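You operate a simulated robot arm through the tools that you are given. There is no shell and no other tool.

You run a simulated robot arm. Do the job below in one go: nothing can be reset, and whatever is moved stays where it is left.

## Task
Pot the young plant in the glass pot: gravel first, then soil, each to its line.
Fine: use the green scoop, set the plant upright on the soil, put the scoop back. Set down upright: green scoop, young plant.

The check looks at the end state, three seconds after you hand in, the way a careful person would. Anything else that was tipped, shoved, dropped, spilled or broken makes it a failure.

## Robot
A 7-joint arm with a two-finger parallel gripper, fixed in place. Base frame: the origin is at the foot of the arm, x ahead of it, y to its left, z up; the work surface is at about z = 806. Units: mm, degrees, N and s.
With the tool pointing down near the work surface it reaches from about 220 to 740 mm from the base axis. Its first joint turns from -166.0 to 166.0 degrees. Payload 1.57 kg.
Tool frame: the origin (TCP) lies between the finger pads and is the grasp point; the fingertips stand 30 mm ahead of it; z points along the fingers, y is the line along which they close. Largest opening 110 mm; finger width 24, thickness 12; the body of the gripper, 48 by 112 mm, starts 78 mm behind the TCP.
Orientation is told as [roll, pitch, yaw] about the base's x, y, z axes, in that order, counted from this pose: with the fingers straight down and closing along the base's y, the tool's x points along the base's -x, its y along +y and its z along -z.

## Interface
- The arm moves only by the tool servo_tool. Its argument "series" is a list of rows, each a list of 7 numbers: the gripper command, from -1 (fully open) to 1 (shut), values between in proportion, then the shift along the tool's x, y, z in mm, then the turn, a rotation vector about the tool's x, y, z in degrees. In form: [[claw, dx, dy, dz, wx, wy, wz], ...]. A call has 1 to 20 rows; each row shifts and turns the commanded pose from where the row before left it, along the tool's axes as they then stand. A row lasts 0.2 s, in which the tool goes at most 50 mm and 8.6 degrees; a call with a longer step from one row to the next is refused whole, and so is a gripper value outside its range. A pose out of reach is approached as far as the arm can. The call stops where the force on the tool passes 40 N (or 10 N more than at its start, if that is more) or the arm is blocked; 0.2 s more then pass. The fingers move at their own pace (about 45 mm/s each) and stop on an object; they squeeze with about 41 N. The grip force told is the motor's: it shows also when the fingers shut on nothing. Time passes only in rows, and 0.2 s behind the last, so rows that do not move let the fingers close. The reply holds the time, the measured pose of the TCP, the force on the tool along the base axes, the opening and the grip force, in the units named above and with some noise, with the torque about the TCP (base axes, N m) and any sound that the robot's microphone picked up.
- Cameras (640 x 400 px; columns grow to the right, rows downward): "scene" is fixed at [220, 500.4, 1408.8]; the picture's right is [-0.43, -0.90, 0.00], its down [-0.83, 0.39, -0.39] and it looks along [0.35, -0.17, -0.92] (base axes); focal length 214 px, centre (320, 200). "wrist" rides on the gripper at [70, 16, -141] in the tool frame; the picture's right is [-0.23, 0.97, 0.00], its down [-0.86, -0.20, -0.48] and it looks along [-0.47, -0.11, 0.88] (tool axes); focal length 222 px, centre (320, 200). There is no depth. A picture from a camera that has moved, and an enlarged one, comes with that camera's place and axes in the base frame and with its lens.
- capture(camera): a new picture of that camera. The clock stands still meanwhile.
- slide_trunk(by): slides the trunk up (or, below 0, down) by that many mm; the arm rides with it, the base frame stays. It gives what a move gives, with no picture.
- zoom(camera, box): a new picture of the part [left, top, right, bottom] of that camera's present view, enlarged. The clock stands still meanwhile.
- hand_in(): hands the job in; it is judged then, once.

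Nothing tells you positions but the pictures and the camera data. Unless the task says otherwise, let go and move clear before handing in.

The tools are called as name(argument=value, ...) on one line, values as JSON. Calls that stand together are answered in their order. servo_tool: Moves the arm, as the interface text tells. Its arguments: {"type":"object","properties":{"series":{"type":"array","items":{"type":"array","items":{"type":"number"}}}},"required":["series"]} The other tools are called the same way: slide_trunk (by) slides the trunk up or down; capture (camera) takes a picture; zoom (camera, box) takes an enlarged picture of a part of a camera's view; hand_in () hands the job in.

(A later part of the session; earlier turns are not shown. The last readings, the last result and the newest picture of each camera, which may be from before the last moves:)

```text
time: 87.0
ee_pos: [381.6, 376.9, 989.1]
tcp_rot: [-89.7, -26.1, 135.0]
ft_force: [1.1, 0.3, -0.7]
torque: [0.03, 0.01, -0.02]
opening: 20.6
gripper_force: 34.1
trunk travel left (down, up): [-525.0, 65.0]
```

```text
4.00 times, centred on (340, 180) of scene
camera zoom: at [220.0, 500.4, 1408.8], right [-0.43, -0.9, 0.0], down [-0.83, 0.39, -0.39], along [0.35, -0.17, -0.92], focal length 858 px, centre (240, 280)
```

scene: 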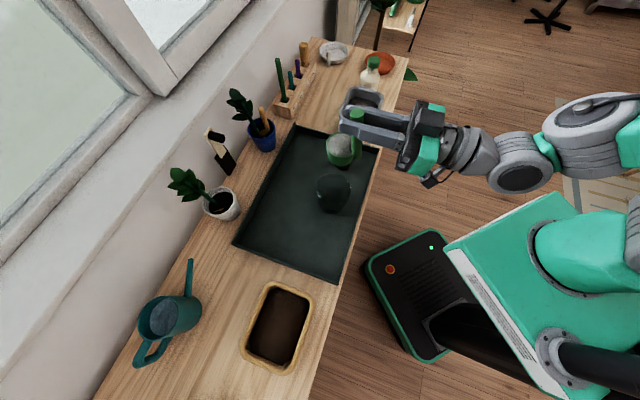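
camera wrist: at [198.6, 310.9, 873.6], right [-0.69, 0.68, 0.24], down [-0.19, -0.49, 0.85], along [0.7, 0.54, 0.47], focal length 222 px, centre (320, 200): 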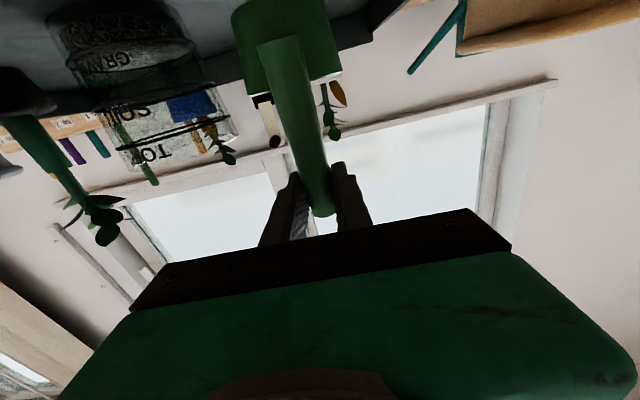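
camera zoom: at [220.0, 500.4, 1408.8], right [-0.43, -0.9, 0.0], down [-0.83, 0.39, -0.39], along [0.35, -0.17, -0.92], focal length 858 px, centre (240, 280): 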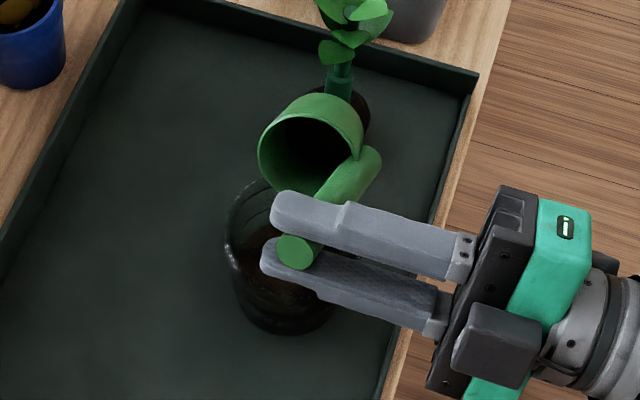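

Soil is going in cleanly. Continuing the roll to empty the scoop.

servo_tool(series=[[1, -0.07, 16.7, 0, 0, 0, -8], [1, -2.47, 13.4, 0, 0, 0, -8], [1, 0, 0, 0, 0, 0, 0], [1, -3.4, 10.75, 0, 0, 0, -8], [1, -3.5, 5.1, 0, 0, 0, -8], [1, -2.59, -0.27, 0, 0, 0, -8], [1, 0, 0, 0, 0, 0, 0], [1, 0, 0, 0, 0, 0, 0]])

zoom(camera="scene", box=[290, 130, 390, 230])

```text
time: 88.8
ee_pos: [362.6, 394.3, 947.3]
tcp_rot: [-89.6, 13.9, 135.3]
ft_force: [0.4, 0.5, -1.1]
torque: [0.0, 0.01, -0.03]
opening: 20.8
gripper_force: 34.5
trunk travel left (down, up): [-525.0, 65.0]
```

```text
4.00 times, centred on (340, 180) of scene
camera zoom: at [220.0, 500.4, 1408.8], right [-0.43, -0.9, 0.0], down [-0.83, 0.39, -0.39], along [0.35, -0.17, -0.92], focal length 858 px, centre (240, 280)
```

zoom: 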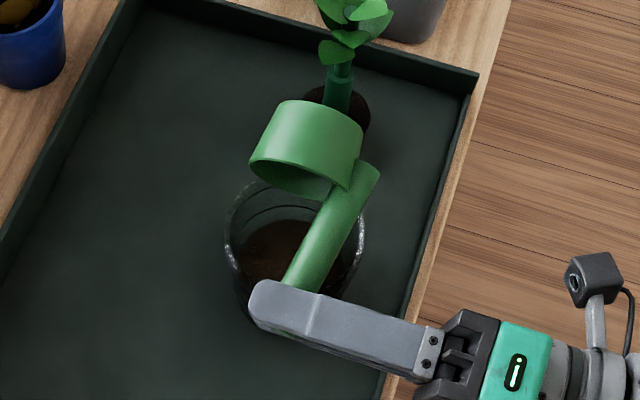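

Nearly empty; a last bit of roll, then raise and level.

servo_tool(series=[[1, -0.97, -0.24, 0, 0, 0, -8], [1, 0, 0, 0, 0, 0, 0], [1, 0, 0, 0, 0, 0, 0], [1, 10, -24.7, 0, 0, 0, 0], [1, 13, -32, 0, 0, 0, 0], [1, 13, -32, 0, 0, 0, 0], [1, 0, 0, 0, 0, 0, 8], [1, 0, 0, 0, 0, 0, 8], [1, 0, 0, 0, 0, 0, 8], [1, 0, 0, 0, 0, 0, 8], [1, 0, 0, 0, 0, 0, 8], [1, 0, 0, 0, 0, 0, 8], [1, 0, 0, 0, 0, 0, 8], [1, 0, 0, 0, 0, 0, 8], [1, 0, 0, 0, 0, 0, 8], [1, 0, 0, 0, 0, 0, 8], [1, 0, 0, 0, 0, 0, 8], [1, 0, 0, 0, 0, 0, 8], [1, 0, 0, 0, 0, 0, 8], [1, 0, 0, 0, 0, 0, 8]])

zoom(camera="scene", box=[320, 165, 355, 220])

zoom(camera="scene", box=[270, 110, 410, 250])

```text
time: 93.0
ee_pos: [362.9, 394.7, 1042.4]
tcp_rot: [50.0, -89.6, -4.9]
ft_force: [-1.2, -0.4, 0.0]
torque: [-0.01, -0.01, 0.02]
opening: 20.9
gripper_force: 34.2
trunk travel left (down, up): [-525.0, 65.0]
```

```text
7.27 times, centred on (338, 192) of scene
camera zoom: at [220.0, 500.4, 1408.8], right [-0.43, -0.9, 0.0], down [-0.83, 0.39, -0.39], along [0.35, -0.17, -0.92], focal length 1560 px, centre (193, 254)
```

zoom: 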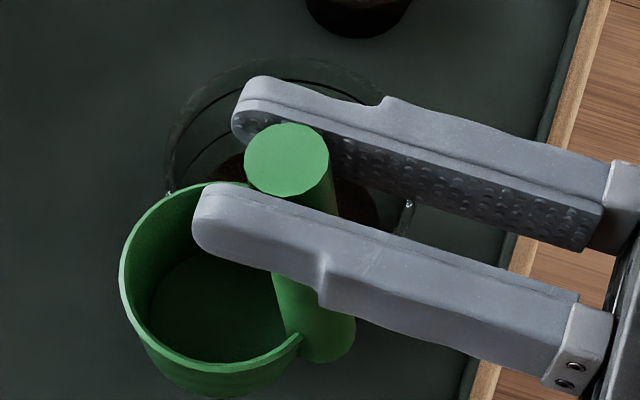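

```text
2.86 times, centred on (340, 180) of scene
camera zoom: at [220.0, 500.4, 1408.8], right [-0.43, -0.9, 0.0], down [-0.83, 0.39, -0.39], along [0.35, -0.17, -0.92], focal length 613 px, centre (263, 257)
```

zoom: 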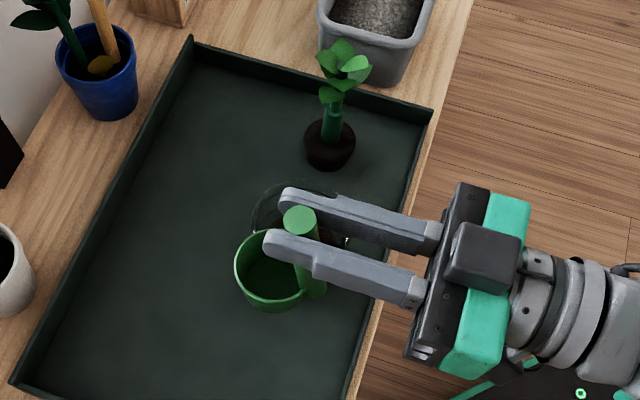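

The scoop is empty and the tray is clean. Moving to the eye-level viewing spot to read the soil level.

servo_tool(series=[[1, 0, 20, -18, 0, 0, 0], [1, 0, 20, -18, 0, 0, 0], [1, 35, 0, 0, 0, 0, 0], [1, 40, 0, 0, 0, 0, 0], [1, 22, 0, 0, 0, 0, 0], [1, 0, 0, 0, 0, 0, 0]])

zoom(camera="wrist", box=[30, 0, 250, 170])

zoom(camera="scene", box=[320, 165, 355, 220])

```text
time: 94.4
ee_pos: [307.1, 399.6, 948.5]
tcp_rot: [102.0, -89.5, -56.7]
ft_force: [-0.6, -0.2, -0.3]
torque: [-0.02, 0.0, 0.03]
opening: 20.5
gripper_force: 34.0
trunk travel left (down, up): [-525.0, 65.0]
```

```text
2.35 times, centred on (140, 85) of wrist
camera zoom: at [194.8, 311.2, 877.4], right [-0.69, 0.68, 0.24], down [-0.19, -0.49, 0.85], along [0.7, 0.54, 0.47], focal length 523 px, centre (744, 471)
```

zoom: 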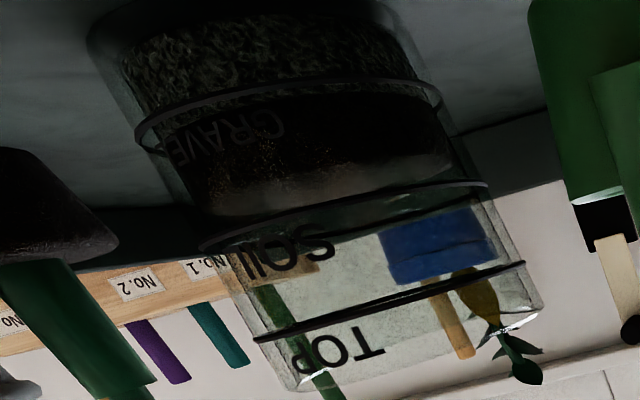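

```text
7.27 times, centred on (338, 192) of scene
camera zoom: at [220.0, 500.4, 1408.8], right [-0.43, -0.9, 0.0], down [-0.83, 0.39, -0.39], along [0.35, -0.17, -0.92], focal length 1560 px, centre (193, 254)
```

zoom: 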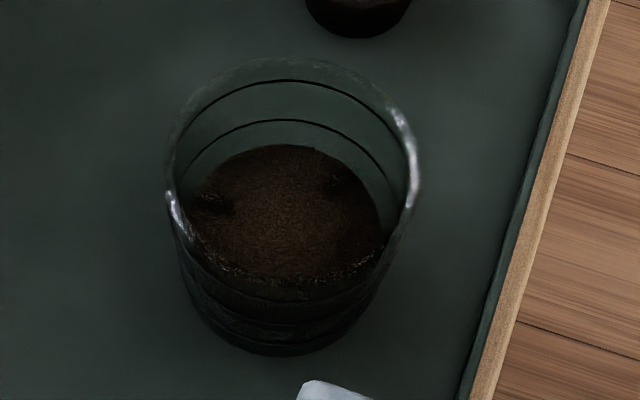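

The soil is about 11 mm short of its line; one scoop raised it about 15 mm, so I need roughly three quarters of a second scoop. Going back to the soil bin.

servo_tool(series=[[1, -25, 0, 0, 0, 0, 0], [1, -40, 0, 0, 0, 0, 0], [1, -35, 0, 0, 0, 0, 0], [1, -12, 20, 6, 0, 0, 0], [1, 0, 40, 10, 0, 0, 0], [1, 0, 45, 12, 0, 0, 0], [1, 0, 45, 12, 0, 0, 0], [1, 0, 38, 11, 0, 0, 0], [1, 0, 0, 0, 0, 0, 0], [1, 15, 0, 0, 0, 0, 8], [1, 10, 0, 0, 0, 0, 8], [1, 5, 0, 0, 0, 0, 8], [1, 0, 0, 0, 0, 0, 8], [1, 0, 0, 0, 0, 0, 8], [1, 0, 0, 0, 0, 0, 0]])

zoom(camera="scene", box=[220, 250, 360, 390])

```text
time: 97.6
ee_pos: [209.4, 567.0, 1028.1]
tcp_rot: [89.6, -49.8, -44.5]
ft_force: [-0.2, 0.6, -0.1]
torque: [-0.05, -0.02, -0.02]
opening: 20.7
gripper_force: 33.4
trunk travel left (down, up): [-525.0, 65.0]
```

```text
2.86 times, centred on (290, 320) of scene
camera zoom: at [220.0, 500.4, 1408.8], right [-0.43, -0.9, 0.0], down [-0.83, 0.39, -0.39], along [0.35, -0.17, -0.92], focal length 613 px, centre (406, -143)
```

zoom: 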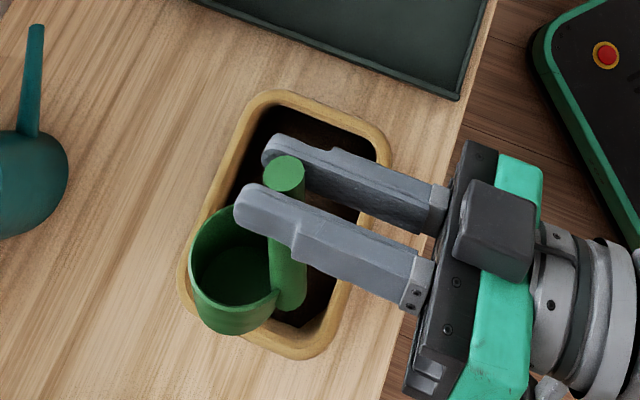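

Aligned. Descending into the soil in slow steps.

servo_tool(series=[[1, 20.3, -17, 0.7, 0, 0, 0], [1, 20.3, -17, 0.7, 0, 0, 0], [1, 7.66, -6.43, 0, 0, 0, 0], [1, 7.66, -6.43, 0, 0, 0, 0], [1, 7.66, -6.43, 0, 0, 0, 0], [1, 7.66, -6.43, 0, 0, 0, 0], [1, 0, 0, 0, 0, 0, 0]])

zoom(camera="scene", box=[230, 270, 330, 385])

```text
time: 99.2
ee_pos: [210.9, 569.0, 936.3]
tcp_rot: [89.6, -49.9, -44.5]
ft_force: [-1.2, -0.6, -0.6]
torque: [-0.04, -0.06, -0.03]
opening: 20.6
gripper_force: 34.5
trunk travel left (down, up): [-525.0, 65.0]
```

```text
3.48 times, centred on (280, 328) of scene
camera zoom: at [220.0, 500.4, 1408.8], right [-0.43, -0.9, 0.0], down [-0.83, 0.39, -0.39], along [0.35, -0.17, -0.92], focal length 746 px, centre (459, -244)
```

zoom: 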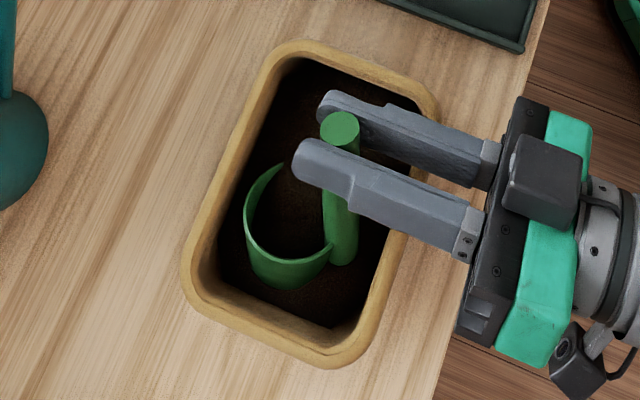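

servo_tool(series=[[1, 8.4, -7.1, 0, 0, 0, 0], [1, 1.8, 3.7, 0, 0, 0, -8], [1, 1.27, 3.92, 0, 0, 0, -8], [1, 0.72, 4.06, 0, 0, 0, -8], [1, 0.14, 4.13, 0, 0, 0, -8], [1, -0.43, 4.1, 0, 0, 0, -8], [1, 0, 0, 0, 0, 0, 0], [1, -5, 0, 0, 0, 0, 0], [1, -6, 0, 0, 0, 0, 0], [1, -8, 0, 0, 0, 0, 0], [1, -10, 0, 0, 0, 0, 0], [1, -15, 0, 0, 0, 0, 0], [1, -20, 0, 0, 0, 0, 0], [1, -20, 0, 0, 0, 0, 0], [1, -15, 0, 0, 0, 0, 0], [1, 0, 0, 0, 0, 0, 0]])

zoom(camera="scene", box=[230, 270, 330, 385])

```text
time: 102.6
ee_pos: [196.8, 581.4, 1027.4]
tcp_rot: [28.7, -89.8, 16.5]
ft_force: [0.2, 0.2, -0.9]
torque: [-0.02, 0.0, -0.01]
opening: 20.5
gripper_force: 34.2
trunk travel left (down, up): [-525.0, 65.0]
```

```text
3.48 times, centred on (280, 328) of scene
camera zoom: at [220.0, 500.4, 1408.8], right [-0.43, -0.9, 0.0], down [-0.83, 0.39, -0.39], along [0.35, -0.17, -0.92], focal length 746 px, centre (459, -244)
```

zoom: 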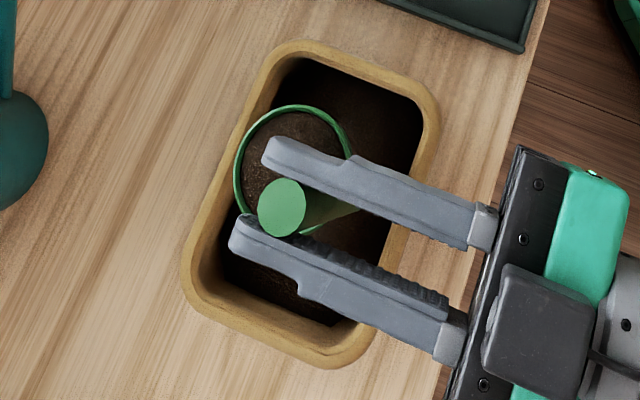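

Full again. Carrying it to the pot along the same path.

servo_tool(series=[[1, -14, 0, 0, 0, 0, 0], [1, -20, 0, 0, 0, 0, 0], [1, 0, -12, -1.2, 0, 0, 0], [1, 0, -24, -1.2, 0, 0, 0], [1, 0, -36, -1.3, 0, 0, 0], [1, 0, -42, -1.3, 0, 0, 0], [1, 0, -42, -1.3, 0, 0, 0], [1, 0, -42, -1.3, 0, 0, 0], [1, 0, -42, -1.3, 0, 0, 0], [1, 0, -36, -1.3, 0, 0, 0], [1, 0, -28, -1.3, 0, 0, 0], [1, 0, -20, -1.2, 0, 0, 0], [1, 0, -11, -1, 0, 0, 0], [1, 0, -5, -1, 0, 0, 0], [1, 12, 0, 0, 0, 0, 0], [1, 14, 0, 0, 0, 0, 0], [1, 8, 0, 0, 0, 0, 0], [1, 0, 0, 0, 0, 0, 0]])

zoom(camera="scene", box=[270, 110, 410, 250])

```text
time: 106.4
ee_pos: [426.4, 333.0, 1028.3]
tcp_rot: [32.5, -89.7, 12.6]
ft_force: [-0.5, -0.6, -0.9]
torque: [-0.01, 0.03, -0.04]
opening: 20.7
gripper_force: 34.2
out of reach, approached as far as the arm can: row 12
trunk travel left (down, up): [-525.0, 65.0]
```

```text
2.86 times, centred on (340, 180) of scene
camera zoom: at [220.0, 500.4, 1408.8], right [-0.43, -0.9, 0.0], down [-0.83, 0.39, -0.39], along [0.35, -0.17, -0.92], focal length 613 px, centre (263, 257)
```

zoom: 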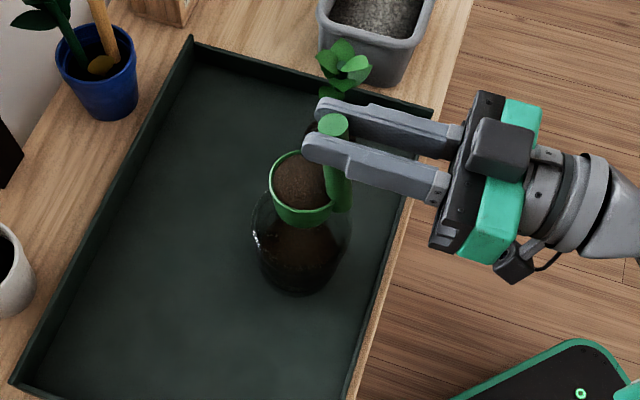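

In position. Pouring to 48° first, then checking the level.

servo_tool(series=[[1, 0, -1, -1, 0, 0, -8], [1, -0.84, 5.5, 0, 0, 0, -8], [1, -2.89, 9.6, 0, 0, 0, -8], [1, -4.27, 9.59, 0, 0, 0, -8], [1, 0, 0, 0, 0, 0, 0], [1, -5.3, 8.48, 0, 0, 0, -8], [1, -0.2, 12.6, 0, 0, 0, -8], [1, 0, 0, 0, 0, 0, 0], [1, 0, 0, 0, 0, 0, 0], [1, 0, 0, 0, 0, 0, 0]])

zoom(camera="scene", box=[320, 165, 355, 220])

zoom(camera="scene", box=[290, 130, 390, 230])

```text
time: 108.6
ee_pos: [394.3, 364.2, 1021.3]
tcp_rot: [-89.5, -42.1, 135.0]
ft_force: [-0.2, 0.7, -0.7]
torque: [0.05, 0.0, -0.01]
opening: 20.8
gripper_force: 34.1
trunk travel left (down, up): [-525.0, 65.0]
```

```text
7.27 times, centred on (338, 192) of scene
camera zoom: at [220.0, 500.4, 1408.8], right [-0.43, -0.9, 0.0], down [-0.83, 0.39, -0.39], along [0.35, -0.17, -0.92], focal length 1560 px, centre (193, 254)
```

zoom: 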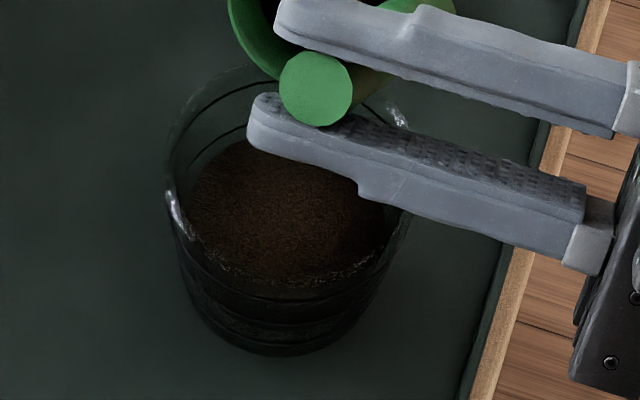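

```text
4.00 times, centred on (340, 180) of scene
camera zoom: at [220.0, 500.4, 1408.8], right [-0.43, -0.9, 0.0], down [-0.83, 0.39, -0.39], along [0.35, -0.17, -0.92], focal length 858 px, centre (240, 280)
```

zoom: 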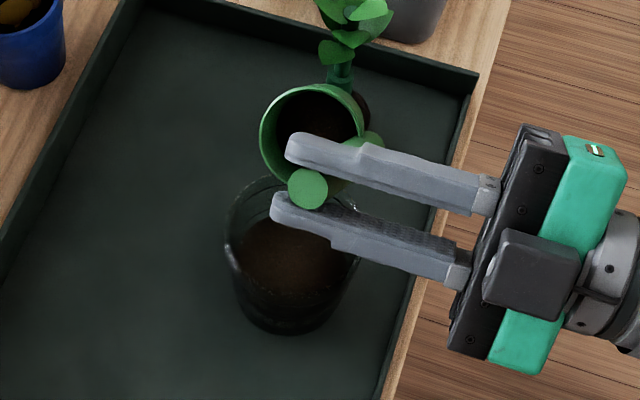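

About half of what's needed has gone in. One more step, to 56°.

servo_tool(series=[[1, 3.2, 17.3, 0, 0, 0, -8], [1, 0, 0, 0, 0, 0, 0], [1, 0, 0, 0, 0, 0, 0], [1, 0, 0, 0, 0, 0, 0]])

zoom(camera="scene", box=[320, 165, 355, 220])

zoom(camera="scene", box=[320, 145, 360, 185])

```text
time: 109.6
ee_pos: [387.2, 369.4, 1007.0]
tcp_rot: [-89.7, -34.1, 135.0]
ft_force: [0.3, 0.0, -0.2]
torque: [0.01, 0.05, -0.02]
opening: 20.8
gripper_force: 33.9
trunk travel left (down, up): [-525.0, 65.0]
```

```text
7.27 times, centred on (338, 192) of scene
camera zoom: at [220.0, 500.4, 1408.8], right [-0.43, -0.9, 0.0], down [-0.83, 0.39, -0.39], along [0.35, -0.17, -0.92], focal length 1560 px, centre (193, 254)
```

zoom: 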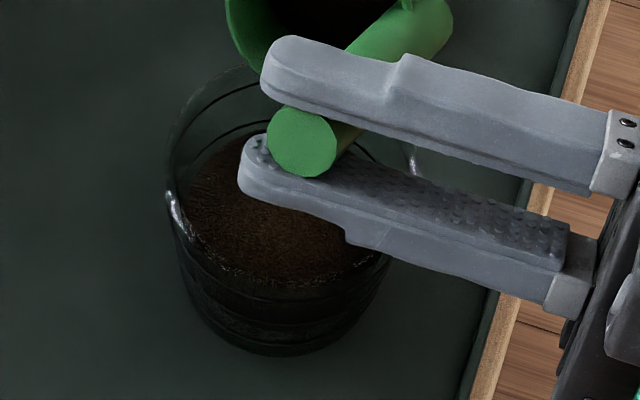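

```text
10.00 times, centred on (340, 165) of scene
camera zoom: at [220.0, 500.4, 1408.8], right [-0.43, -0.9, 0.0], down [-0.83, 0.39, -0.39], along [0.35, -0.17, -0.92], focal length 2145 px, centre (120, 550)
```

zoom: 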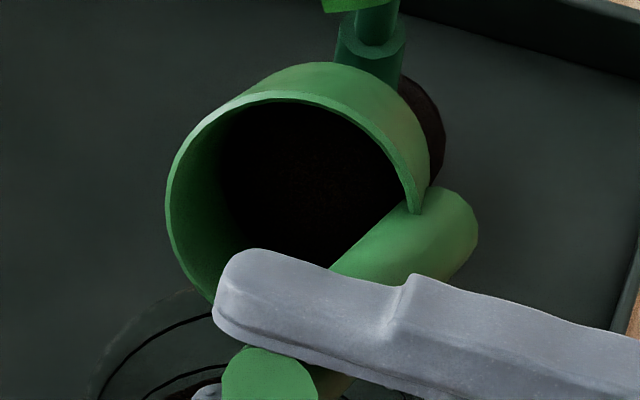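

Close to the line now. I'll level the scoop and do the eye-level check again.

servo_tool(series=[[1, -11.2, -16.6, 0, 0, 0, 8], [1, -13.4, -14.9, 0, 0, 0, 8], [1, 0, 0, 0, 0, 0, 8], [1, 0, 0, 0, 0, 0, 8], [1, 0, 0, 0, 0, 0, 8], [1, 0, 0, 0, 0, 0, 8], [1, 0, 0, 0, 0, 0, 8], [1, 0, 30, -15, 0, 0, 0], [1, 0, 30, -15, 0, 0, 0], [1, 12, 16, -5, 0, 0, 0], [1, 35, 0, 0, 0, 0, 0], [1, 35, 0, 0, 0, 0, 0], [1, 19, 0, 0, 0, 0, 0], [1, 0, 0, 0, 0, 0, 0]])

zoom(camera="wrist", box=[30, 0, 250, 170])

zoom(camera="scene", box=[320, 165, 355, 220])

```text
time: 112.6
ee_pos: [308.5, 399.6, 945.3]
tcp_rot: [30.8, -89.6, 14.4]
ft_force: [1.1, 0.0, -1.1]
torque: [-0.03, 0.01, -0.01]
opening: 20.3
gripper_force: 33.8
trunk travel left (down, up): [-525.0, 65.0]
```

```text
2.35 times, centred on (140, 85) of wrist
camera zoom: at [197.5, 310.9, 874.3], right [-0.69, 0.69, 0.23], down [-0.19, -0.48, 0.86], along [0.7, 0.55, 0.46], focal length 523 px, centre (744, 471)
```

zoom: 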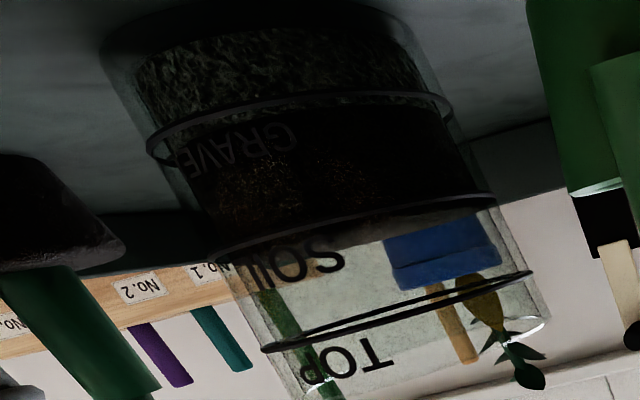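

```text
7.27 times, centred on (338, 192) of scene
camera zoom: at [220.0, 500.4, 1408.8], right [-0.43, -0.9, 0.0], down [-0.83, 0.39, -0.39], along [0.35, -0.17, -0.92], focal length 1560 px, centre (193, 254)
```

zoom: 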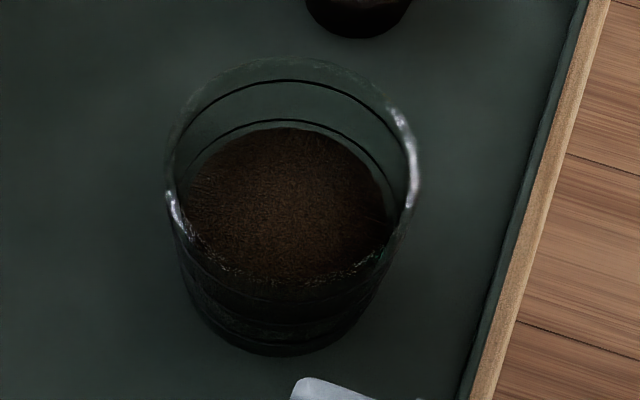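

The soil edge now sits about as far from its ring as the gravel did. Zooming in at eye level on the SOIL ring.

zoom(camera="wrist", box=[90, 60, 160, 115])

zoom(camera="wrist", box=[150, 55, 220, 110])

zoom(camera="wrist", box=[70, 20, 230, 130])

```text
7.27 times, centred on (125, 88) of wrist
camera zoom: at [197.5, 310.9, 874.3], right [-0.69, 0.69, 0.23], down [-0.19, -0.48, 0.86], along [0.7, 0.55, 0.46], focal length 1615 px, centre (1738, 1018)
```

zoom: 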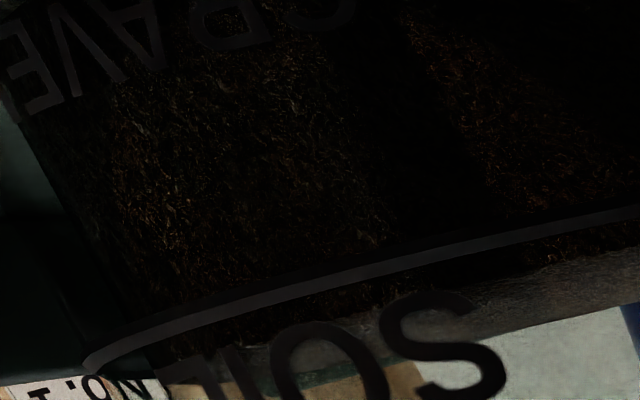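

```text
7.27 times, centred on (185, 82) of wrist
camera zoom: at [197.5, 310.9, 874.3], right [-0.69, 0.69, 0.23], down [-0.19, -0.48, 0.86], along [0.7, 0.55, 0.46], focal length 1615 px, centre (1302, 1054)
```

zoom: 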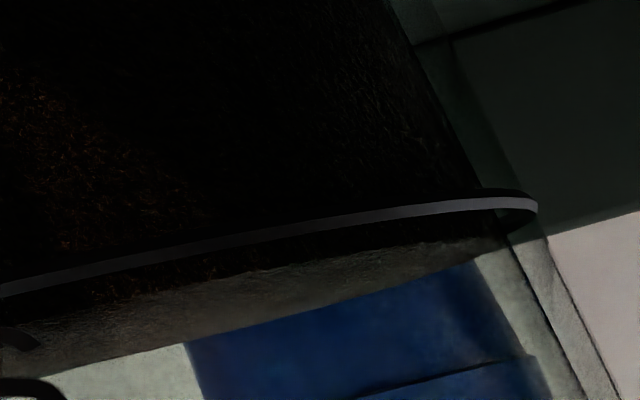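

```text
3.64 times, centred on (150, 75) of wrist
camera zoom: at [197.5, 310.9, 874.3], right [-0.69, 0.69, 0.23], down [-0.19, -0.48, 0.86], along [0.7, 0.55, 0.46], focal length 808 px, centre (938, 654)
```

zoom: 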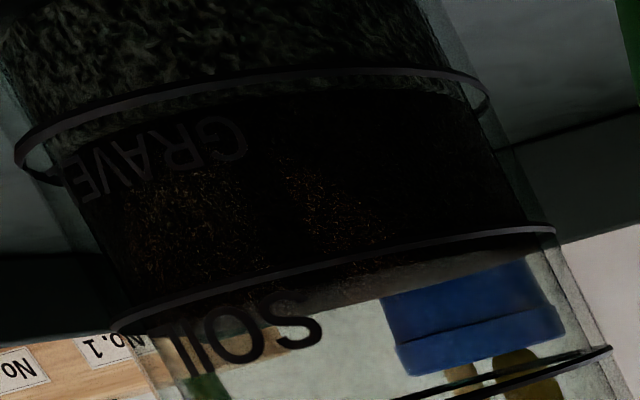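

The soil surface is within about 1–2 mm of the SOIL ring, so filling is done. I'll return the leftover soil to its bin.

servo_tool(series=[[1, -25, 0, 0, 0, 0, 0], [1, -40, 0, 0, 0, 0, 0], [1, -35, 10, 0, 0, 0, 0], [1, -15, 25, 9, 0, 0, 0], [1, 0, 40, 9, 0, 0, 0], [1, 0, 45, 9, 0, 0, 0], [1, 0, 45, 9, 0, 0, 0], [1, 0, 36, 9, 0, 0, 0], [1, 15, 0, 0, 0, 0, 0], [1, 15, 0, 0, 0, 0, 0], [1, 0, 0, 0, 0, 0, 8], [1, 0, 0, 0, 0, 0, 8], [1, 0, 0, 0, 0, 0, 8], [1, 0, 0, 0, 0, 0, 8], [1, 0, 0, 0, 0, 0, 8], [1, 0, 0, 0, 0, 0, 0]])

zoom(camera="scene", box=[220, 250, 360, 390])

```text
time: 116.0
ee_pos: [244.2, 441.3, 996.9]
tcp_rot: [89.6, -49.7, -44.2]
ft_force: [0.1, 0.0, 0.1]
torque: [-0.06, 0.01, -0.01]
opening: 20.6
gripper_force: 34.3
out of reach, approached as far as the arm can: row 4, 5, 6, 7, 8
trunk travel left (down, up): [-525.0, 65.0]
```

```text
2.86 times, centred on (290, 320) of scene
camera zoom: at [220.0, 500.4, 1408.8], right [-0.43, -0.9, 0.0], down [-0.83, 0.39, -0.39], along [0.35, -0.17, -0.92], focal length 613 px, centre (406, -143)
```

zoom: 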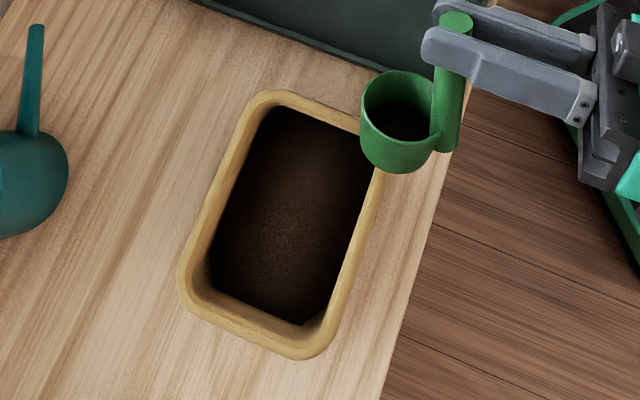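

The arm hit a reach limit at that short radius, so it stopped short, and the tilted scoop still holds its soil. I'll level it, move outward and up, then continue left.

servo_tool(series=[[1, 0, 0, 0, 0, 0, -8], [1, 0, 0, 0, 0, 0, -8], [1, 0, 0, 0, 0, 0, -8], [1, 0, 0, 0, 0, 0, -8], [1, 0, 0, 0, 0, 0, -8], [1, -20, 0, 10, 0, 0, 0], [1, -30, 0, 20, 0, 0, 0], [1, -15, 0, 20, 0, 0, 0], [1, 0, 0, 12, 0, 0, 0], [1, 0, 0, 0, 0, 0, 0]])

capture(camera="scene")

```text
time: 118.2
ee_pos: [259.3, 448.0, 1020.2]
tcp_rot: [115.2, -89.8, -69.9]
ft_force: [0.2, -0.3, -0.6]
torque: [-0.04, 0.03, -0.01]
opening: 20.6
gripper_force: 34.5
out of reach, approached as far as the arm can: row 6, 7, 8, 9
trunk travel left (down, up): [-525.0, 65.0]
```

```text
taken
```

scene: 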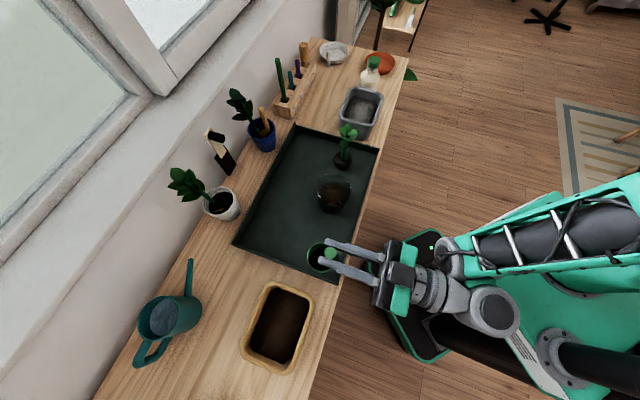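

The arm is against a joint limit here. I'll back out the way it came (to the right), then go outward.

servo_tool(series=[[1, 0, -15, 0, 0, 0, 0], [1, 0, -15, 0, 0, 0, 0], [1, 0, -15, 0, 0, 0, 0], [1, 0, 0, 0, 0, 0, 0]])

```text
time: 119.2
ee_pos: [291.4, 414.5, 1021.0]
tcp_rot: [32.9, -89.7, 12.2]
ft_force: [-0.3, 0.8, -1.1]
torque: [-0.02, -0.01, 0.03]
opening: 20.6
gripper_force: 34.5
trunk travel left (down, up): [-525.0, 65.0]
```

Free again. Now outward and up.

servo_tool(series=[[1, -8, -5, 12, 0, 0, 0], [1, -10, -5, 15, 0, 0, 0], [1, -10, -5, 15, 0, 0, 0], [1, -10, 0, 8, 0, 0, 0], [1, 0, 0, 0, 0, 0, 0]])

```text
time: 120.4
ee_pos: [318.2, 419.7, 1041.4]
tcp_rot: [31.0, -89.6, 14.1]
ft_force: [-0.2, 0.0, -0.4]
torque: [0.0, -0.01, -0.02]
opening: 20.4
gripper_force: 34.2
out of reach, approached as far as the arm can: row 2, 3, 4
trunk travel left (down, up): [-525.0, 65.0]
```

capture(camera="scene")

```text
taken
```

scene: 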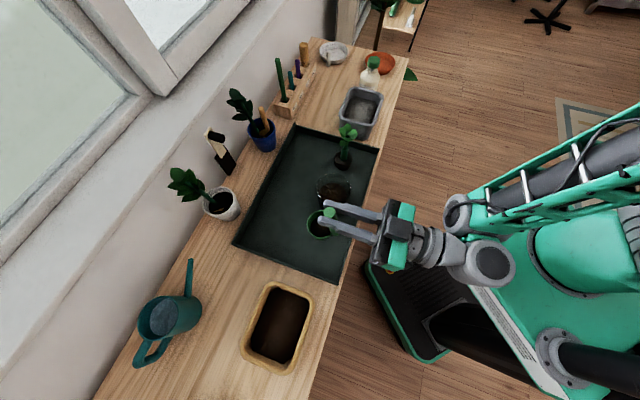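

The elbow has swung into a different posture. I'll probe small moves to find a free direction, first straight up.

servo_tool(series=[[1, -10, 0, 0, 0, 0, 0], [1, -10, 0, 0, 0, 0, 0], [1, 0, 0, 0, 0, 0, 0]])

```text
time: 121.2
ee_pos: [320.4, 420.9, 1042.0]
tcp_rot: [33.7, -89.7, 11.4]
ft_force: [0.4, 0.5, -0.3]
torque: [-0.01, 0.04, -0.02]
opening: 20.9
gripper_force: 34.6
out of reach, approached as far as the arm can: row 1, 2
trunk travel left (down, up): [-525.0, 65.0]
```

Straight up is blocked because the arm is folded too tightly at this height and radius. I'll go lower, then outward, where the elbow has room.

servo_tool(series=[[1, 15, 0, 0, 0, 0, 0], [1, 20, 0, 0, 0, 0, 0], [1, 20, 0, 0, 0, 0, 0], [1, 0, 0, 10, 0, 0, 0], [1, 0, 0, 15, 0, 0, 0], [1, 0, 0, 10, 0, 0, 0], [1, 0, 0, 0, 0, 0, 0]])

```text
time: 122.8
ee_pos: [345.1, 442.8, 986.5]
tcp_rot: [26.1, -89.7, 19.0]
ft_force: [-0.2, 0.1, -1.1]
torque: [0.01, 0.01, 0.0]
opening: 20.6
gripper_force: 33.9
trunk travel left (down, up): [-525.0, 65.0]
```

Free. Now up a little and left to the soil bin, staying at the larger radius.

servo_tool(series=[[1, -20, 0, 0, 0, 0, 0], [1, -25, 0, 0, 0, 0, 0], [1, 0, 20, 0, 0, 0, 0], [1, 0, 35, 0, 0, 0, 0], [1, 0, 40, 0, 0, 0, 0], [1, 0, 40, 0, 0, 0, 0], [1, 0, 35, 0, 0, 0, 0], [1, 0, 20, 0, 0, 0, 0], [1, 0, 6, 0, 0, 0, 0], [1, 0, 0, 0, 0, 0, 0]])

zoom(camera="scene", box=[220, 250, 360, 390])

```text
time: 125.0
ee_pos: [252.6, 466.2, 991.5]
tcp_rot: [34.6, -89.7, 10.9]
ft_force: [1.1, -0.2, -0.7]
torque: [-0.05, -0.01, -0.03]
opening: 20.6
gripper_force: 34.3
out of reach, approached as far as the arm can: row 2, 3, 4, 5, 6, 7, 8, 9
trunk travel left (down, up): [-525.0, 65.0]
```

```text
2.86 times, centred on (290, 320) of scene
camera zoom: at [220.0, 500.4, 1408.8], right [-0.43, -0.9, 0.0], down [-0.83, 0.39, -0.39], along [0.35, -0.17, -0.92], focal length 613 px, centre (406, -143)
```

zoom: 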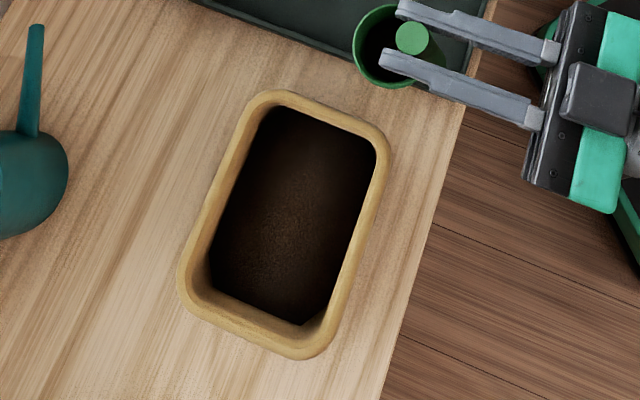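

The current elbow posture limits height. Raising the trunk by 65 mm lifts everything with the same joint angles and gives the arm more room below its shoulder.

slide_trunk(by=65)

capture(camera="scene")

```text
time: 126.0
ee_pos: [252.5, 465.8, 1055.1]
tcp_rot: [32.1, -89.7, 13.4]
ft_force: [0.3, 0.3, -0.6]
torque: [0.01, -0.02, -0.01]
opening: 20.5
gripper_force: 34.3
trunk travel left (down, up): [-590.0, 0.0]
```

```text
taken
```

scene: 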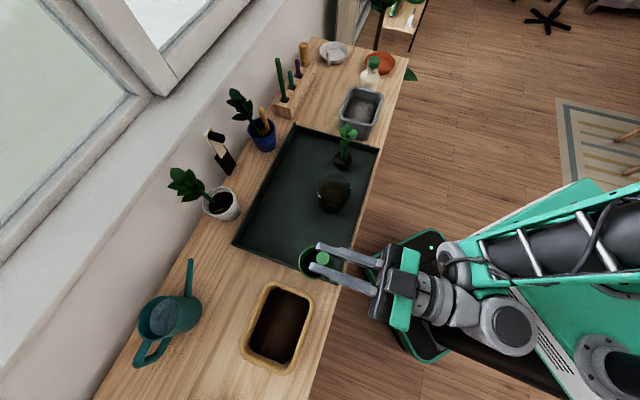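

servo_tool(series=[[1, 10, 0, 10, 0, 0, 0], [1, 10, 0, 12, 0, 0, 0], [1, 5, 0, 12, 0, 0, 0], [1, 0, 0, 8, 0, 0, 0], [1, 0, 0, 0, 0, 0, 0]])

```text
time: 127.2
ee_pos: [276.1, 483.8, 1024.5]
tcp_rot: [35.5, -89.7, 10.1]
ft_force: [-0.8, -1.3, -0.4]
torque: [0.0, 0.0, 0.02]
opening: 20.7
gripper_force: 34.4
out of reach, approached as far as the arm can: row 2, 3, 4
trunk travel left (down, up): [-590.0, 0.0]
```

Partly blocked again on this side. I'll go back right along the tray at larger radius, where the arm is more stretched, to let the elbow recover its earlier posture.

servo_tool(series=[[1, 0, -20, 0, 0, 0, 0], [1, 0, -35, 0, 0, 0, 0], [1, 0, -35, 5, 0, 0, 0], [1, -5, -35, 10, 0, 0, 0], [1, -5, -35, 10, 0, 0, 0], [1, -5, -20, 10, 0, 0, 0], [1, 0, 0, 0, 0, 0, 0]])

capture(camera="scene")

```text
time: 128.8
ee_pos: [428.6, 382.2, 1039.5]
tcp_rot: [32.7, -89.7, 12.8]
ft_force: [1.0, -0.3, -0.1]
torque: [-0.01, -0.02, 0.01]
opening: 20.5
gripper_force: 33.7
trunk travel left (down, up): [-590.0, 0.0]
```

```text
taken
```

scene: 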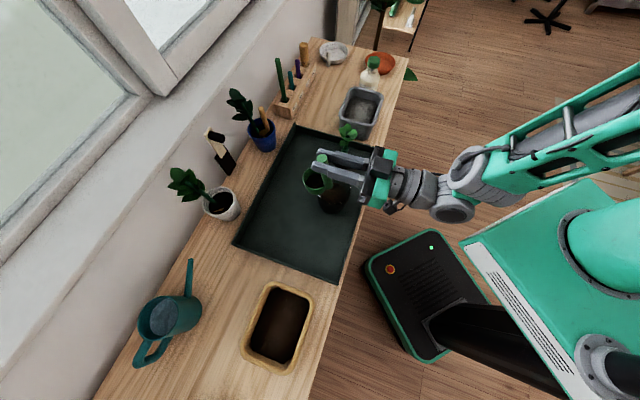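

The arm moves freely here. I'll go left to the soil bin again, but this time turning the tool to point radially as I go, which keeps the wrist away from its limits.

servo_tool(series=[[1, 0, 20, -0.8, -3.86, 0, 0], [1, 0, 30, 0.8, -3.86, 0, 0], [1, 0, 40.4, 3.8, -3.86, 0, 0], [1, 0, 40.1, 6.6, -3.86, 0, 0], [1, 0, 0, 0, 0, 0, 0]])

```text
time: 130.0
ee_pos: [332.4, 472.2, 1039.4]
tcp_rot: [51.3, -89.7, 9.7]
ft_force: [0.3, 0.3, -1.1]
torque: [-0.03, -0.01, 0.0]
opening: 20.4
gripper_force: 34.3
trunk travel left (down, up): [-590.0, 0.0]
```

Works. Continuing to above the soil bin.

servo_tool(series=[[1, 0, 37, 8.8, -3.86, 0, 0], [1, 0, 36.3, 11.3, -3.86, 0, 0], [1, 0, 35.4, 13.7, -3.3, 0, 0], [1, 0, 25, 11.3, 0, 0, 0], [1, 0, 9.6, 4.4, 0, 0, 0], [1, 0, 0, 0, 0, 0, 0]])

zoom(camera="scene", box=[210, 230, 370, 390])

```text
time: 131.4
ee_pos: [220.4, 573.9, 1039.7]
tcp_rot: [56.9, -89.7, 15.1]
ft_force: [-0.5, 0.1, -0.7]
torque: [-0.03, 0.01, -0.01]
opening: 20.6
gripper_force: 34.5
trunk travel left (down, up): [-590.0, 0.0]
```

```text
2.50 times, centred on (290, 310) of scene
camera zoom: at [220.0, 500.4, 1408.8], right [-0.43, -0.9, 0.0], down [-0.83, 0.39, -0.39], along [0.35, -0.17, -0.92], focal length 536 px, centre (395, -75)
```

zoom: 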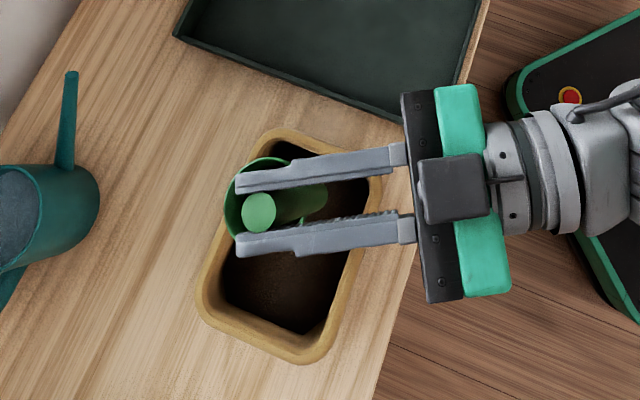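

Over the soil bin and free of limits. Rolling to dump the remainder.

servo_tool(series=[[1, 0, 0, 0, 0, 0, 8], [1, 0, 0, 0, 0, 0, 8], [1, 0, 0, 0, 0, 0, 8], [1, 0, 0, 0, 0, 0, 8], [1, 0, 0, 0, 0, 0, 8], [1, 4.5, -10.3, 0, 0, 0, 8], [1, 3, -10.8, 0, 0, 0, 8], [1, 1.4, -11.1, 0, 0, 0, 8], [1, 0, 0, 0, 0, 0, 0]])

zoom(camera="scene", box=[210, 230, 370, 390])

```text
time: 133.4
ee_pos: [235.1, 566.2, 1008.7]
tcp_rot: [89.7, -25.7, -17.9]
ft_force: [0.5, -1.0, -1.2]
torque: [-0.02, -0.05, 0.0]
opening: 20.7
gripper_force: 34.5
trunk travel left (down, up): [-590.0, 0.0]
```

```text
2.50 times, centred on (290, 310) of scene
camera zoom: at [220.0, 500.4, 1408.8], right [-0.43, -0.9, 0.0], down [-0.83, 0.39, -0.39], along [0.35, -0.17, -0.92], focal length 536 px, centre (395, -75)
```

zoom: 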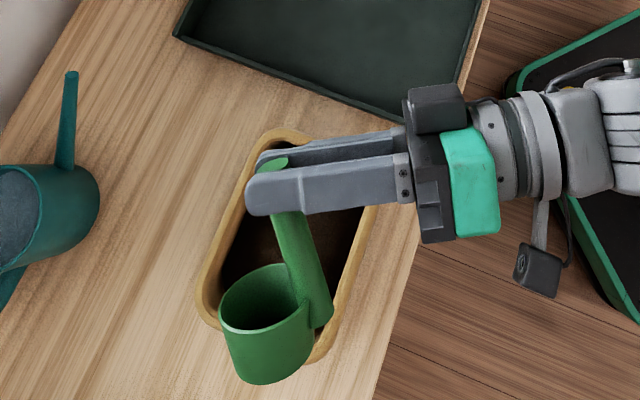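

servo_tool(series=[[1, -0.1, -11.2, 0, 0, 0, 8], [1, -1.7, -11, 0, 0, 0, 8], [1, -3.2, -10.7, 0, 0, 0, 8], [1, 0.28, -8, 0, 0, 0, 8], [1, -0.84, -7.96, 0, 0, 0, 8], [1, -1.94, -7.76, 0, 0, 0, 8], [1, 0, 0, 0, 0, 0, 0], [1, 0, 0, 0, 0, 0, 0]])

zoom(camera="scene", box=[210, 230, 370, 390])

```text
time: 135.2
ee_pos: [247.5, 562.8, 954.2]
tcp_rot: [89.9, 22.2, -18.0]
ft_force: [-0.6, 0.6, -0.6]
torque: [-0.02, -0.08, -0.04]
opening: 20.7
gripper_force: 33.8
trunk travel left (down, up): [-590.0, 0.0]
```

```text
2.50 times, centred on (290, 310) of scene
camera zoom: at [220.0, 500.4, 1408.8], right [-0.43, -0.9, 0.0], down [-0.83, 0.39, -0.39], along [0.35, -0.17, -0.92], focal length 536 px, centre (395, -75)
```

zoom: 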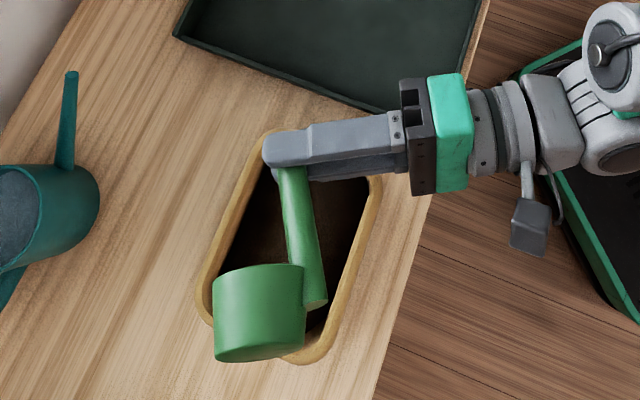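

Empty. Raising and rolling back level.

servo_tool(series=[[1, 11, 27.2, 0, 0, 0, 0], [1, 11, 27.2, 0, 0, 0, 0], [1, 11, 27.2, 0, 0, 0, 0], [1, 0, 0, 0, 0, 0, -8], [1, 0, 0, 0, 0, 0, -8], [1, 0, 0, 0, 0, 0, -8], [1, 0, 0, 0, 0, 0, -8], [1, 0, 0, 0, 0, 0, -8], [1, 0, 0, 0, 0, 0, -8], [1, 0, 0, 0, 0, 0, -8], [1, 0, 0, 0, 0, 0, -8], [1, 0, 0, 0, 0, 0, -8], [1, 0, 0, 0, 0, 0, -8], [1, 0, 0, 0, 0, 0, -8], [1, 0, 0, 0, 0, 0, -8], [1, 0, 0, 0, 0, 0, -8], [1, 0, 0, 0, 0, 0, -8], [1, 0, 0, 0, 0, 0, 0]])

capture(camera="scene")

```text
time: 139.0
ee_pos: [247.9, 564.4, 1042.2]
tcp_rot: [45.8, -89.8, 26.5]
ft_force: [0.1, 0.3, -0.7]
torque: [0.0, -0.01, -0.03]
opening: 20.5
gripper_force: 34.4
trunk travel left (down, up): [-590.0, 0.0]
```

```text
taken
```

scene: 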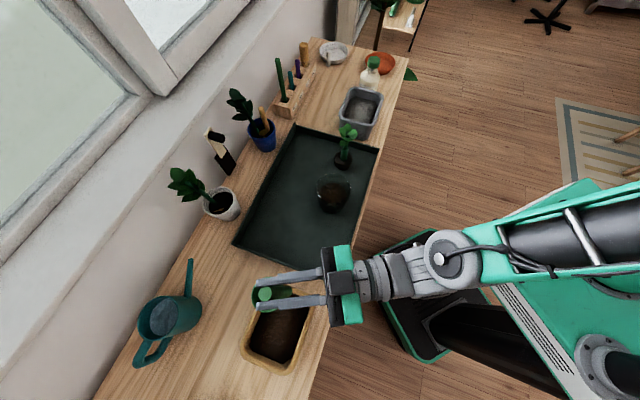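

Empty and clean. Carrying the scoop back towards its place on the tray, turning the tool back to its original heading.

servo_tool(series=[[1, 0, -31.4, -19.5, 5.46, 0, 0], [1, 0, -33.2, -16.4, 5.46, 0, 0], [1, 0, -34.6, -13.2, 5.46, 0, 0], [1, 0, -35.7, -9.8, 5.46, 0, 0], [1, 0, -36.4, -6.4, 5.46, 0, 0], [1, 0, 0, 0, 0, 0, 0]])

```text
time: 140.4
ee_pos: [366.9, 421.5, 1045.1]
tcp_rot: [37.1, -89.7, 7.4]
ft_force: [0.4, -0.8, -0.5]
torque: [0.03, -0.01, 0.02]
opening: 20.6
gripper_force: 34.3
trunk travel left (down, up): [-590.0, 0.0]
```

servo_tool(series=[[1, 8, 15, -6, -0.6, 0, 0], [1, 15, 20, -12, 0, 0, 0], [1, 15, 16, -12, 0, 0, 0], [1, 20, 0, 0, 0, 0, 0], [1, 20, 0, 0, 0, 0, 0], [1, 0, 0, 0, 0, 0, 0]])

zoom(camera="scene", box=[290, 170, 410, 290])

```text
time: 141.8
ee_pos: [310.5, 437.0, 964.7]
tcp_rot: [38.6, -89.7, 6.7]
ft_force: [0.0, 1.1, -1.1]
torque: [-0.01, -0.02, 0.03]
opening: 20.4
gripper_force: 34.7
trunk travel left (down, up): [-590.0, 0.0]
```

```text
3.33 times, centred on (350, 230) of scene
camera zoom: at [220.0, 500.4, 1408.8], right [-0.43, -0.9, 0.0], down [-0.83, 0.39, -0.39], along [0.35, -0.17, -0.92], focal length 715 px, centre (220, 100)
```

zoom: 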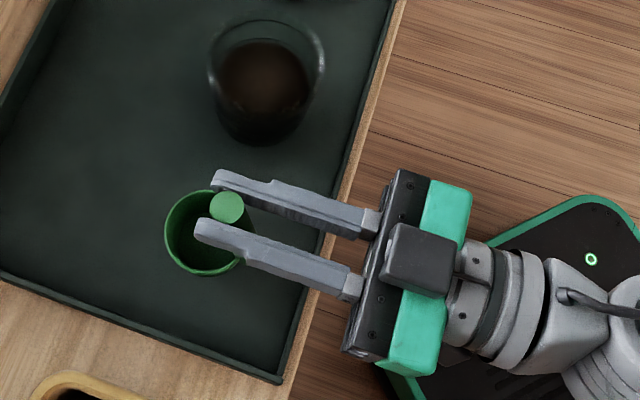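

Directly above its original spot. Lowering gently.

servo_tool(series=[[1, 18, 0, -0.7, 0, 0, 0], [1, 15, 0, 0, 0, 0, 0], [1, 9, 0, 0, 0, 0, 0], [1, 4, 0, 0, 0, 0, 0], [1, 0, 0, 0, 0, 0, 0]])

```text
time: 143.0
ee_pos: [310.0, 435.8, 921.1]
tcp_rot: [103.2, -89.9, -57.7]
ft_force: [-2.0, -1.9, 23.2]
torque: [0.4, -0.36, 0.01]
opening: 20.7
gripper_force: 34.1
trunk travel left (down, up): [-590.0, 0.0]
```

Contact came about 6 mm early. I'll look closely before pressing on.

zoom(camera="scene", box=[300, 210, 370, 275])

capture(camera="wrist")

```text
6.15 times, centred on (335, 242) of scene
camera zoom: at [220.0, 500.4, 1408.8], right [-0.43, -0.9, 0.0], down [-0.83, 0.39, -0.39], along [0.35, -0.17, -0.92], focal length 1320 px, centre (228, -62)
```

zoom: 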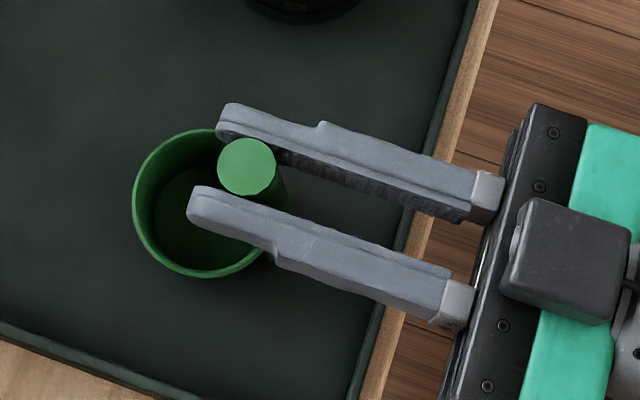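

```text
taken
camera wrist: at [197.7, 347.9, 850.7], right [-0.69, 0.68, 0.23], down [-0.19, -0.48, 0.85], along [0.7, 0.55, 0.47], focal length 222 px, centre (320, 200)
```

wrist: 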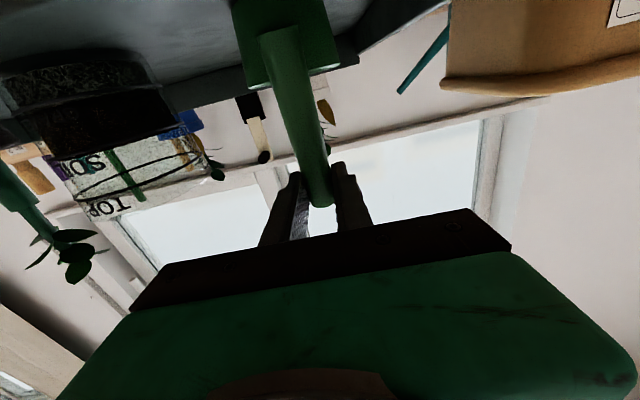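

The handle has slipped a few millimetres in the grip, so the cup already stands on the tray, about 8 mm further out than originally. I'll lift slightly, shift it back inward, and set it down softly.

servo_tool(series=[[1, -9, 0, 0, 0, 0, 0], [1, 0, 0, -5, 0, 0, 0], [1, 0, 0, -4, 0, 0, 0], [1, 4, 0, 0, 0, 0, 0], [1, 1, 0, 0, 0, 0, 0], [1, 0, 0, 0, 0, 0, 0]])

zoom(camera="scene", box=[295, 220, 350, 265])

```text
time: 144.4
ee_pos: [303.3, 429.2, 923.6]
tcp_rot: [32.6, -89.7, 12.8]
ft_force: [-0.6, -0.2, 0.1]
torque: [-0.03, 0.01, 0.0]
opening: 20.5
gripper_force: 34.3
trunk travel left (down, up): [-590.0, 0.0]
```

```text
8.89 times, centred on (322, 242) of scene
camera zoom: at [220.0, 500.4, 1408.8], right [-0.43, -0.9, 0.0], down [-0.83, 0.39, -0.39], along [0.35, -0.17, -0.92], focal length 1906 px, centre (298, -178)
```

zoom: 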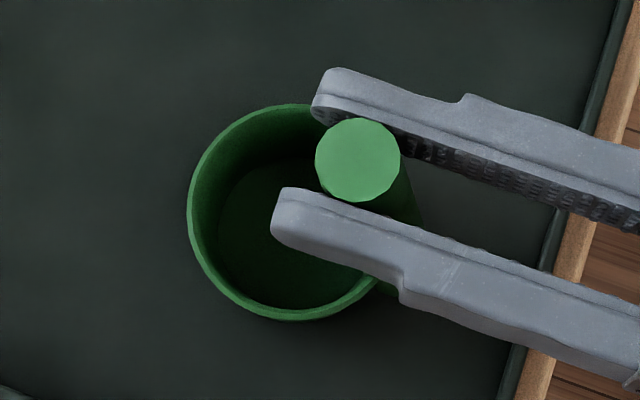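

The scoop now overlays its original image within a millimetre. Lowering the last couple of millimetres.

servo_tool(series=[[1, 1, 0, 0, 0, 0, 0], [1, 0.7, 0, 0, 0, 0, 0], [1, 0, 0, 0, 0, 0, 0]])

```text
time: 145.2
ee_pos: [303.7, 429.4, 921.0]
tcp_rot: [36.2, -89.7, 9.1]
ft_force: [-0.1, 0.9, 0.0]
torque: [0.04, -0.02, 0.02]
opening: 20.9
gripper_force: 34.2
trunk travel left (down, up): [-590.0, 0.0]
```

servo_tool(series=[[1, 1, 0, 0, 0, 0, 0], [1, 0, 0, 0, 0, 0, 0]])

```text
time: 145.8
ee_pos: [303.7, 430.5, 920.8]
tcp_rot: [56.2, -89.8, -10.8]
ft_force: [0.2, -2.0, 6.5]
torque: [0.02, -0.13, -0.01]
opening: 20.5
gripper_force: 34.2
trunk travel left (down, up): [-590.0, 0.0]
```

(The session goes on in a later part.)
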